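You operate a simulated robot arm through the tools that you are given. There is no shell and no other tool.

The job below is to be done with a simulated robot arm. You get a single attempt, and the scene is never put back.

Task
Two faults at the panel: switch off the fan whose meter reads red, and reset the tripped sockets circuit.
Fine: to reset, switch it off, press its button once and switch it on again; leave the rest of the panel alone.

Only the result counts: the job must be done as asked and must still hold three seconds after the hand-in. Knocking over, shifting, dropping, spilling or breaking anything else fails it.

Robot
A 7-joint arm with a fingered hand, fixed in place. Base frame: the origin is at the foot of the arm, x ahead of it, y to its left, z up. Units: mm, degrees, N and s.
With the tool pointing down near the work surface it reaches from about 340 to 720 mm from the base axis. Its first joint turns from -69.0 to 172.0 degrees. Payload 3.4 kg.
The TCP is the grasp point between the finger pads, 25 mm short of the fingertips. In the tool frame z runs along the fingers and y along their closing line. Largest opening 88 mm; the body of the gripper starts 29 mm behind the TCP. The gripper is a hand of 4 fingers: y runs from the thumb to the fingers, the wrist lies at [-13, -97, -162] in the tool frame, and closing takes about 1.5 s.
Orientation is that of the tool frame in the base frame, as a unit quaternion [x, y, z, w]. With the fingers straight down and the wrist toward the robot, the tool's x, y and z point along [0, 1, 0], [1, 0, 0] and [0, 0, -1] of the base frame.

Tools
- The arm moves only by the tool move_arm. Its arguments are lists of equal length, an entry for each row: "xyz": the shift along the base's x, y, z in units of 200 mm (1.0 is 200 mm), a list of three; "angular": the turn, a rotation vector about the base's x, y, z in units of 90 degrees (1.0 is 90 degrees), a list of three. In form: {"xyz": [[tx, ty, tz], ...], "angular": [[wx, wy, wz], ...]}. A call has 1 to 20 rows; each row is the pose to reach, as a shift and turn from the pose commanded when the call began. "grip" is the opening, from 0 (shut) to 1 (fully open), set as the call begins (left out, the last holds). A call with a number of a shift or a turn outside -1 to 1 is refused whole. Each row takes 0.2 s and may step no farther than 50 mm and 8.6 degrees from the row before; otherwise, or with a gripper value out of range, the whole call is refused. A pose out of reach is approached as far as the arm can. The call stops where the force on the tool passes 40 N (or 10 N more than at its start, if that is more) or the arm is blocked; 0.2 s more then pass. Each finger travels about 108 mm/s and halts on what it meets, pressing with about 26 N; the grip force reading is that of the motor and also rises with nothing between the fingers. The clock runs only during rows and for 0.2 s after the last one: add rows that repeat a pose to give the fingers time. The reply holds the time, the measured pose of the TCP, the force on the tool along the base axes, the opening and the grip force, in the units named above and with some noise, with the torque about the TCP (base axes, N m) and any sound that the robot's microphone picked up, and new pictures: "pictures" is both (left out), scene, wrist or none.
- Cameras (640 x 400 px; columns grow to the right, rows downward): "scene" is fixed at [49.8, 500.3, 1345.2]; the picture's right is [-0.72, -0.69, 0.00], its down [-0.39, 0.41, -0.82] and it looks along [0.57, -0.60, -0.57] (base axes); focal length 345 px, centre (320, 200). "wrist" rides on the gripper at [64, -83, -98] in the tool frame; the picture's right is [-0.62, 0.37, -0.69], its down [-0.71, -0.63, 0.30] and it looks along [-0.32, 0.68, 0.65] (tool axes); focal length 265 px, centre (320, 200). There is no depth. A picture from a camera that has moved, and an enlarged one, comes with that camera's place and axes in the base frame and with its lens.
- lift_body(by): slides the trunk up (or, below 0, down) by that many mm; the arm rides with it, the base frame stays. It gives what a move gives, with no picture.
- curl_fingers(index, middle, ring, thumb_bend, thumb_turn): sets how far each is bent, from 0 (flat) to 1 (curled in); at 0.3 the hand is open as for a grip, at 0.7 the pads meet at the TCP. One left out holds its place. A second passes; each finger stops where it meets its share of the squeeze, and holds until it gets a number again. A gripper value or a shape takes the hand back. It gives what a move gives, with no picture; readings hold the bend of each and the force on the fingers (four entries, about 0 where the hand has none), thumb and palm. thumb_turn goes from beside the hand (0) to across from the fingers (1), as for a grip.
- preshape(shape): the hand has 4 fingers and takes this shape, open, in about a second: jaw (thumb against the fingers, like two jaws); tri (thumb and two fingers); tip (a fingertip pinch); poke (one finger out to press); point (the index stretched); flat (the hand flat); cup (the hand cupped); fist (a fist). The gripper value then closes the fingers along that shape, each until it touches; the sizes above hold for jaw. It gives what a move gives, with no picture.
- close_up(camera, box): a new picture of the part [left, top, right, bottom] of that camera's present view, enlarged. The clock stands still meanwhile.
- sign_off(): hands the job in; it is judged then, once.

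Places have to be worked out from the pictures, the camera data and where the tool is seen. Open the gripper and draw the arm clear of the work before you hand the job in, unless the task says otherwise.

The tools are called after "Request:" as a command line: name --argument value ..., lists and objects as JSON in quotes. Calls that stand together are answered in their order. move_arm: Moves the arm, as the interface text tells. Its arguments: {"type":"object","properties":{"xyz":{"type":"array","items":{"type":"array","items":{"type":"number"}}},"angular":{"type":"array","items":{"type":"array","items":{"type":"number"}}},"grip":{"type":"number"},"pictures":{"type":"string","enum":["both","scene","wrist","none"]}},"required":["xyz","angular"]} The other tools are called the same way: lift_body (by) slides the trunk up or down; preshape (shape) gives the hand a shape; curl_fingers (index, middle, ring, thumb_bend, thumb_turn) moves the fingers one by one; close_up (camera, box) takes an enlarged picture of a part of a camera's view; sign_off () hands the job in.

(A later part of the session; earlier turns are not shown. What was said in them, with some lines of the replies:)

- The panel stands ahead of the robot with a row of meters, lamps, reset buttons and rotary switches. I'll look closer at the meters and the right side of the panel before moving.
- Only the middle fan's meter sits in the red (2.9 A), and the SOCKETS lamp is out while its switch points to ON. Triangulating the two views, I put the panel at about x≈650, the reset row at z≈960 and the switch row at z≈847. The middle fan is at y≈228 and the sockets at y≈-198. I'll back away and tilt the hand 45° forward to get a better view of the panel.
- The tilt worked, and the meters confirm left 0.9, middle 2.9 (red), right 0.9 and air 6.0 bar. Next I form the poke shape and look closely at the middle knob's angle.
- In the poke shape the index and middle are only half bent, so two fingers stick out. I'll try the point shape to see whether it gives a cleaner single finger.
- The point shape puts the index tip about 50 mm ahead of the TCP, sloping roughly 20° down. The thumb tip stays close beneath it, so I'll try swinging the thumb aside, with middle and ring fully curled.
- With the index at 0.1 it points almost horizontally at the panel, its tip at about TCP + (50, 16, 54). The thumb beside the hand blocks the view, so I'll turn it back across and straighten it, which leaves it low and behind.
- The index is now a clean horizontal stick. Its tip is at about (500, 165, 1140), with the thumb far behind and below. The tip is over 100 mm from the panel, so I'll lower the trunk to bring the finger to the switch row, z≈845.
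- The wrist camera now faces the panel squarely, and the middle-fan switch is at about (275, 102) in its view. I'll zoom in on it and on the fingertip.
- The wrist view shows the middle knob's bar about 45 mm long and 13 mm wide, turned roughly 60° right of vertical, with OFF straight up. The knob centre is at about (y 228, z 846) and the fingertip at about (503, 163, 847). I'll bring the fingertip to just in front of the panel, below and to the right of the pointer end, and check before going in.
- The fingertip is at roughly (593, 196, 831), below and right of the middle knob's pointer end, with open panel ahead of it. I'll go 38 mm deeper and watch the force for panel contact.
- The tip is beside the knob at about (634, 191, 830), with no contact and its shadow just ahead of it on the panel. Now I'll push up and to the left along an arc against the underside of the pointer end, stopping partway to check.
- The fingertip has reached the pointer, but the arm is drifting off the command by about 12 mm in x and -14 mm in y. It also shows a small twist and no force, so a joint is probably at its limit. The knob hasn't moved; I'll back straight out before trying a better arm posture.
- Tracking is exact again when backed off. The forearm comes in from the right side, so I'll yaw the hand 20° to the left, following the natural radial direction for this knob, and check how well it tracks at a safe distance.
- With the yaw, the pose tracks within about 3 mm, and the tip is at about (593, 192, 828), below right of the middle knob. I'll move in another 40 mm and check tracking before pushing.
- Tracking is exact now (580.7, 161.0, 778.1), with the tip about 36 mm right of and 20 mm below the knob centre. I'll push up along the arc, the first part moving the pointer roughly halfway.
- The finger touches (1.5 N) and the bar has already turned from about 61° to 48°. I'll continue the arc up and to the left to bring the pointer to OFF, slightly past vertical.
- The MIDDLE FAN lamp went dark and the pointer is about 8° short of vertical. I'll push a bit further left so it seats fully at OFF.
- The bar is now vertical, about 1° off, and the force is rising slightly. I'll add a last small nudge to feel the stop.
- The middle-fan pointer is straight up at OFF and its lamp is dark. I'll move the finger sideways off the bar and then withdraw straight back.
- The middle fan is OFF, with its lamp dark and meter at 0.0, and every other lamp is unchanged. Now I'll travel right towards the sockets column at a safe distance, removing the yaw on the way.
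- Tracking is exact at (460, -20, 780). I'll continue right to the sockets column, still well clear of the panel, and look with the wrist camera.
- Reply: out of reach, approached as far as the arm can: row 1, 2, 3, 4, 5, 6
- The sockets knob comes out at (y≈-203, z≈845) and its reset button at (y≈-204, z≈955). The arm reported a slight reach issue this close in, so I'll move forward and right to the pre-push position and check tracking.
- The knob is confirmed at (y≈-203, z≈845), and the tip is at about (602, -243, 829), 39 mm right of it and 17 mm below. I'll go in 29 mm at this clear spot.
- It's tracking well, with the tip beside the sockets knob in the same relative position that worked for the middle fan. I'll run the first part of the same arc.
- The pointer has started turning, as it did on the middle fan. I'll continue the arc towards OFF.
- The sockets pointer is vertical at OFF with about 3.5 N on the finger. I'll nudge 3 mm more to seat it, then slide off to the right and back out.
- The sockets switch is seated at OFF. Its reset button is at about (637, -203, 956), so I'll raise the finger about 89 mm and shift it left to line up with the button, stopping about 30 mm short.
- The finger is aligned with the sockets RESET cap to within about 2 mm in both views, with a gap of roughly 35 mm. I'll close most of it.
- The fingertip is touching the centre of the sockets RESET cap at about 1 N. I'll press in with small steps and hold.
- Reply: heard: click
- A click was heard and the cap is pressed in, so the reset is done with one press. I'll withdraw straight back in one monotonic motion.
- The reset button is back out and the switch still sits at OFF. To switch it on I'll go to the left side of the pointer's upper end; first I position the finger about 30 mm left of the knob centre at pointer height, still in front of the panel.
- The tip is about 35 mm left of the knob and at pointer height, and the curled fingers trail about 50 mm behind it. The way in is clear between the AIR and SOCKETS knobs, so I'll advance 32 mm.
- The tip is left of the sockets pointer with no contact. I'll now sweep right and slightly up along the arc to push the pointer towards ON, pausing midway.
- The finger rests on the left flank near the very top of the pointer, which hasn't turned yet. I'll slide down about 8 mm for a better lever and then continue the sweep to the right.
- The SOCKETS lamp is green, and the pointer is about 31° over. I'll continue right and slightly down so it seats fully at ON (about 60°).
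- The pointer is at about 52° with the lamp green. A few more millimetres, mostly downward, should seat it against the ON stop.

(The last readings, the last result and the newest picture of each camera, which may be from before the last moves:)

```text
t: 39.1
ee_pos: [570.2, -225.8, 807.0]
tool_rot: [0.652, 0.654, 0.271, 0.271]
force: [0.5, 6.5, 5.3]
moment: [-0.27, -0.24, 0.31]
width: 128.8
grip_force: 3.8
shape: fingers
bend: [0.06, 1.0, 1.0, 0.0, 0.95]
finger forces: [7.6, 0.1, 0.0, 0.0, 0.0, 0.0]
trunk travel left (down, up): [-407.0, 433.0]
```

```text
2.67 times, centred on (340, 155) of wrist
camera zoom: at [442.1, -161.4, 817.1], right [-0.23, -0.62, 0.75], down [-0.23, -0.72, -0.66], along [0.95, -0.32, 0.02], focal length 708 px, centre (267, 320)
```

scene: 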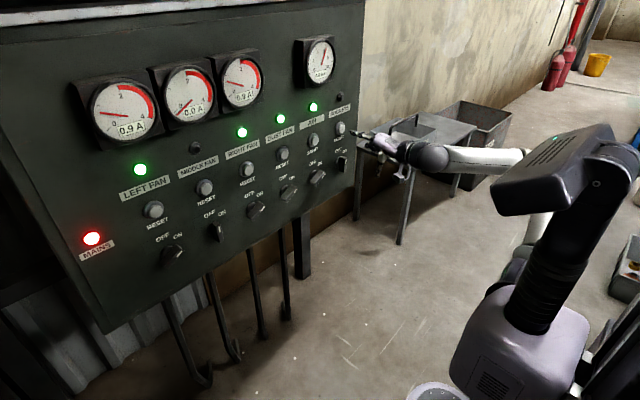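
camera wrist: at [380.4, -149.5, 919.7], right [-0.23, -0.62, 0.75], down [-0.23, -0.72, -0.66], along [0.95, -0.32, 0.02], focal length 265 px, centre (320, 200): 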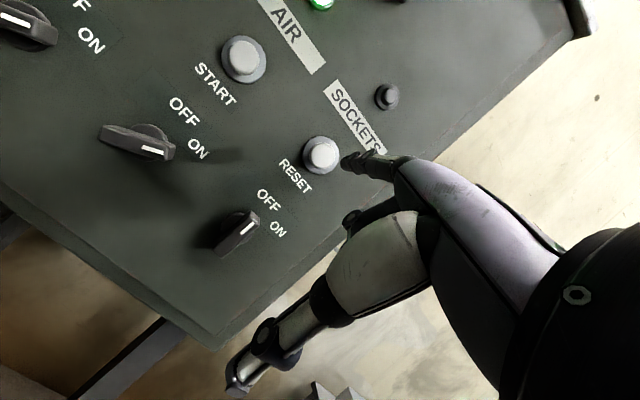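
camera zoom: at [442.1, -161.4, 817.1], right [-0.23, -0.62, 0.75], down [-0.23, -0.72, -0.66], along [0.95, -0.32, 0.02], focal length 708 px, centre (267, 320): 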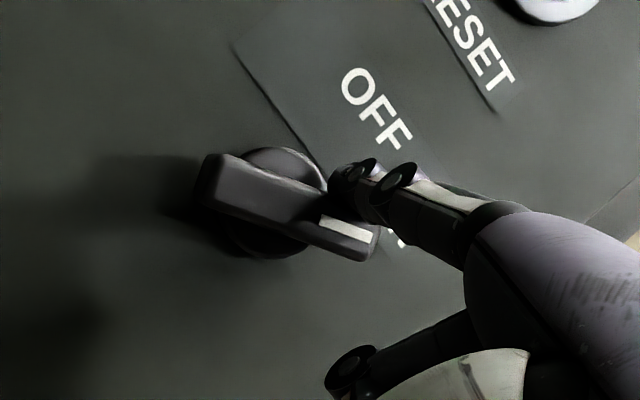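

The pointer is now about 56°, close to its original ON angle, and resistance is rising. One more small downward nudge to seat it.

Request:
move_arm --xyz '[[0, -0.01, -0.02], [0, -0.01, -0.02]]' --angular '[[0, 0, 0], [0, 0, 0]]' --pictures "none"

Request:
close_up --camera "wrist" --box '[220, 80, 460, 230]'

```text
t: 39.7
ee_pos: [572.5, -226.9, 803.3]
tool_rot: [0.652, 0.654, 0.27, 0.272]
force: [0.9, 7.6, 7.9]
moment: [-0.32, -0.34, 0.36]
width: 131.6
grip_force: 5.6
shape: fingers
bend: [0.04, 1.0, 1.0, 0.0, 0.95]
finger forces: [10.7, 0.1, 0.0, 0.0, 0.1, 0.0]
trunk travel left (down, up): [-407.0, 433.0]
```

```text
2.67 times, centred on (340, 155) of wrist
camera zoom: at [442.0, -163.0, 813.7], right [-0.23, -0.62, 0.75], down [-0.23, -0.72, -0.66], along [0.95, -0.32, 0.02], focal length 708 px, centre (267, 320)
```

zoom: 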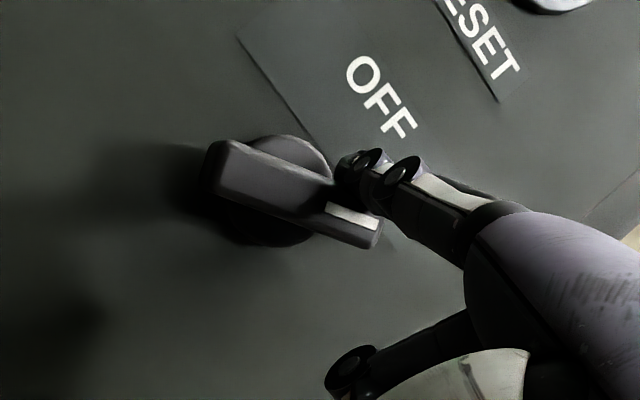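

The bar no longer turns and the finger is flexing, so the switch is against its ON stop. I'll lift the finger up and left off the bar, then back away.

Request:
move_arm --xyz '[[0, 0.05, 0.05], [0, 0.08, 0.09], [-0.15, 0.08, 0.09], [-0.38, 0.08, 0.09], [-0.38, 0.08, 0.09]]' --angular '[[0, 0, 0], [0, 0, 0], [0, 0, 0], [0, 0, 0], [0, 0, 0]]' --pictures "both"

Request:
close_up --camera "scene" --box '[270, 80, 410, 200]'

Request:
close_up --camera "wrist" --box '[200, 0, 520, 200]'

```text
t: 40.9
ee_pos: [495.7, -213.4, 818.9]
tool_rot: [0.653, 0.654, 0.271, 0.27]
force: [-0.7, 0.4, 0.1]
moment: [-0.04, 0.04, 0.0]
width: 123.0
grip_force: 0.1
shape: fingers
bend: [0.1, 1.0, 1.0, 0.0, 0.95]
finger forces: [0.0, 0.0, 0.0, 0.0, 0.0, 0.1]
trunk travel left (down, up): [-407.0, 433.0]
camera wrist: at [366.8, -148.5, 830.8], right [-0.23, -0.62, 0.75], down [-0.23, -0.71, -0.66], along [0.95, -0.32, 0.02], focal length 265 px, centre (320, 200)
```

scene: 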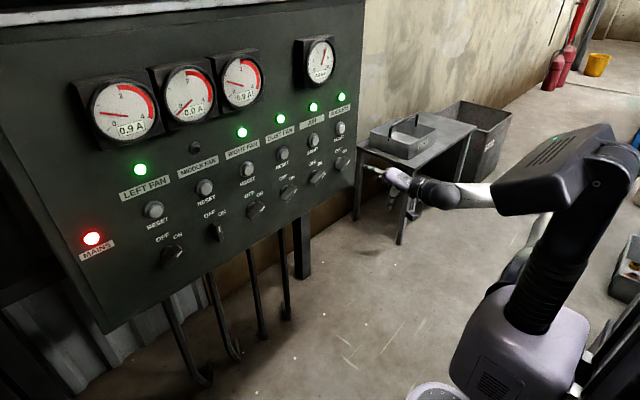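
wrist: 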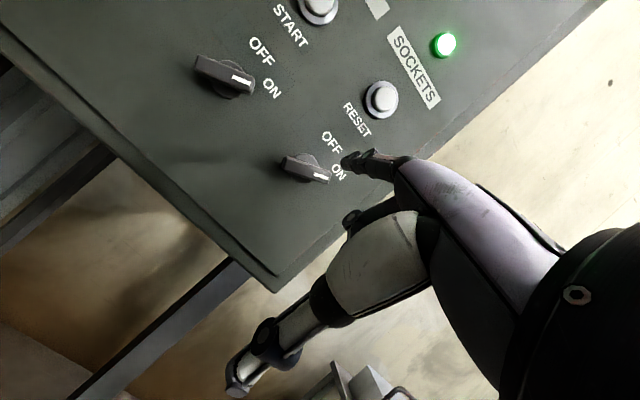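

```text
3.33 times, centred on (340, 140) of scene
camera zoom: at [49.8, 500.3, 1345.2], right [-0.72, -0.69, 0.0], down [-0.39, 0.41, -0.82], along [0.57, -0.6, -0.57], focal length 1150 px, centre (253, 400)
```

zoom: 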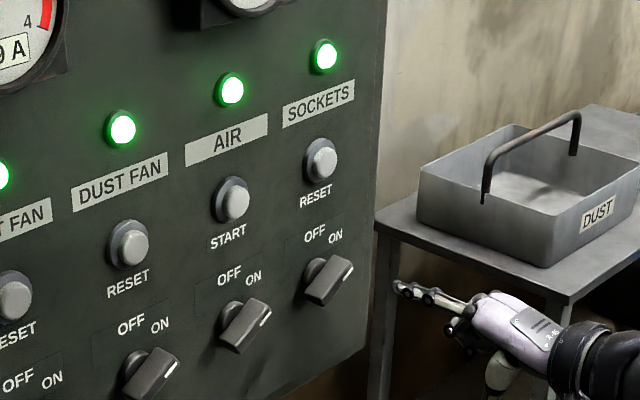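

```text
2.00 times, centred on (360, 100) of wrist
camera zoom: at [366.8, -148.5, 830.8], right [-0.23, -0.62, 0.75], down [-0.23, -0.71, -0.66], along [0.95, -0.32, 0.02], focal length 531 px, centre (240, 400)
```

zoom: 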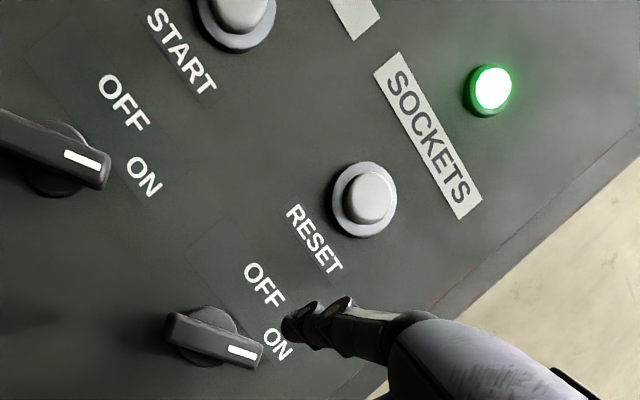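

The SOCKETS lamp is green with its switch at ON, the middle fan is at OFF with its meter at 0.0, and everything else is unchanged. I'll draw the arm back to an area it passed through earlier and open the hand.

Request:
move_arm --xyz '[[-0.04, 0.15, 0], [-0.1, 0.35, 0], [-0.15, 0.55, 0], [-0.22, 0.75, 0], [-0.3, 0.9, 0], [-0.3, 0.9, 0]]' --angular '[[0, 0, 0], [0, 0, 0], [0, 0, 0], [0, 0, 0], [0, 0, 0], [0, 0, 0]]' --pictures "none"

Request:
preshape --shape "jaw"

Request:
move_arm --xyz '[[0, 0, 0], [0, 0, 0], [0, 0, 0], [0, 0, 0], [0, 0, 0]]' --angular '[[0, 0, 0], [0, 0, 0], [0, 0, 0], [0, 0, 0], [0, 0, 0]]' --grip 1.0 --pictures "both"

Request:
close_up --camera "scene" --box '[70, 40, 370, 280]'

```text
t: 42.3
ee_pos: [437.9, -32.5, 820.7]
tool_rot: [0.653, 0.654, 0.27, 0.27]
force: [-0.4, 0.9, 1.2]
moment: [-0.04, 0.01, -0.01]
width: 123.1
grip_force: 0.0
shape: fingers
bend: [0.1, 1.0, 1.0, 0.0, 0.95]
finger forces: [0.0, 0.0, 0.0, 0.0, 0.0, 0.0]
out of reach, approached as far as the arm can: row 5
trunk travel left (down, up): [-407.0, 433.0]
```

```text
t: 43.2
ee_pos: [437.7, -31.7, 820.9]
tool_rot: [0.653, 0.654, 0.27, 0.27]
force: [0.0, 0.7, 0.6]
moment: [0.0, -0.04, -0.01]
width: 88.0
grip_force: 0.1
shape: jaw
bend: [0.3, 0.3, 0.3, 0.3, 0.97]
finger forces: [0.0, 0.0, 0.1, 0.0, 0.1, 0.0]
trunk travel left (down, up): [-407.0, 433.0]
```

```text
t: 44.4
ee_pos: [438.5, -34.0, 820.2]
tool_rot: [0.653, 0.654, 0.27, 0.27]
force: [0.5, -0.4, -1.1]
moment: [-0.03, -0.01, -0.01]
width: 87.7
grip_force: 0.0
shape: jaw
bend: [0.3, 0.3, 0.3, 0.3, 0.97]
finger forces: [0.0, 0.0, 0.1, 0.1, 0.0, 0.0]
trunk travel left (down, up): [-407.0, 433.0]
camera wrist: at [308.9, 32.0, 832.0], right [-0.23, -0.62, 0.75], down [-0.23, -0.71, -0.66], along [0.95, -0.32, 0.02], focal length 265 px, centre (320, 200)
```

scene: 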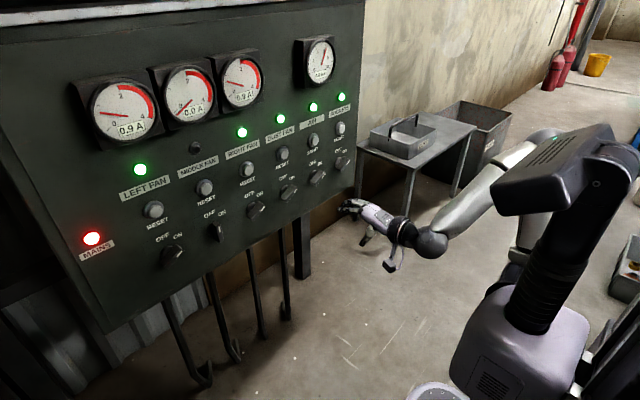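
wrist: 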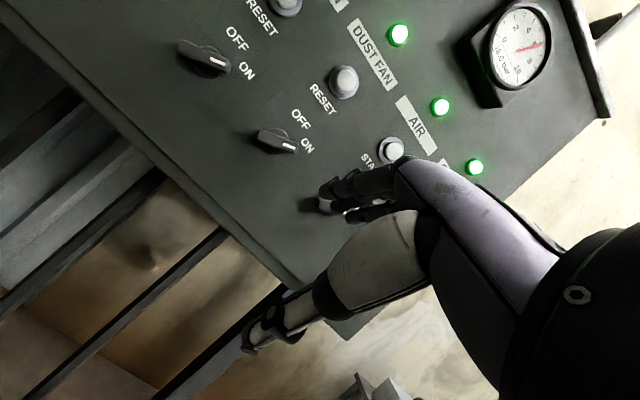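

```text
1.67 times, centred on (220, 160) of scene
camera zoom: at [49.8, 500.3, 1345.2], right [-0.72, -0.69, 0.0], down [-0.39, 0.41, -0.82], along [0.57, -0.6, -0.57], focal length 575 px, centre (487, 267)
```

zoom: 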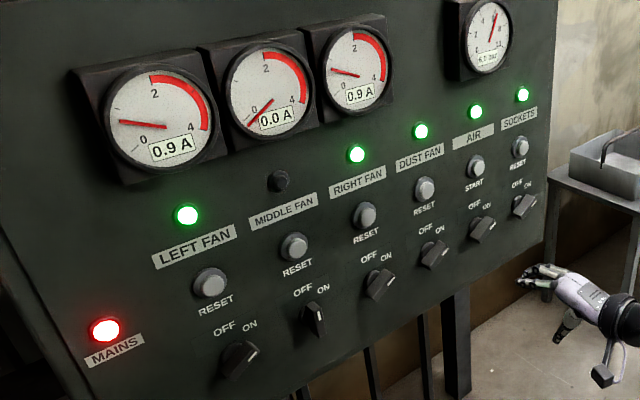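

The middle fan is off (0.0 A, lamp dark) and the sockets lamp is green with its switch at ON. The other switches, meters and lamps look as they did at the start, the hand is open and the arm is clear, so I'm handing the job in.

Request:
sign_off

```text
The job is handed in.
```

Both faults at the panel are dealt with, and I've handed the job in.

- **Middle fan:** this was the one reading red at 2.9 A. Its switch is now at OFF, its lamp is dark and its meter reads 0.0 A.
- **Sockets:** I switched the circuit off, pressed RESET once (one click heard) and switched it on again. Its lamp is green.

In the last pictures the other switches, meters and lamps read as they did at the start. The MAINS lamp was already red at the start and I left it alone. The hand is open and the arm is clear of the panel.
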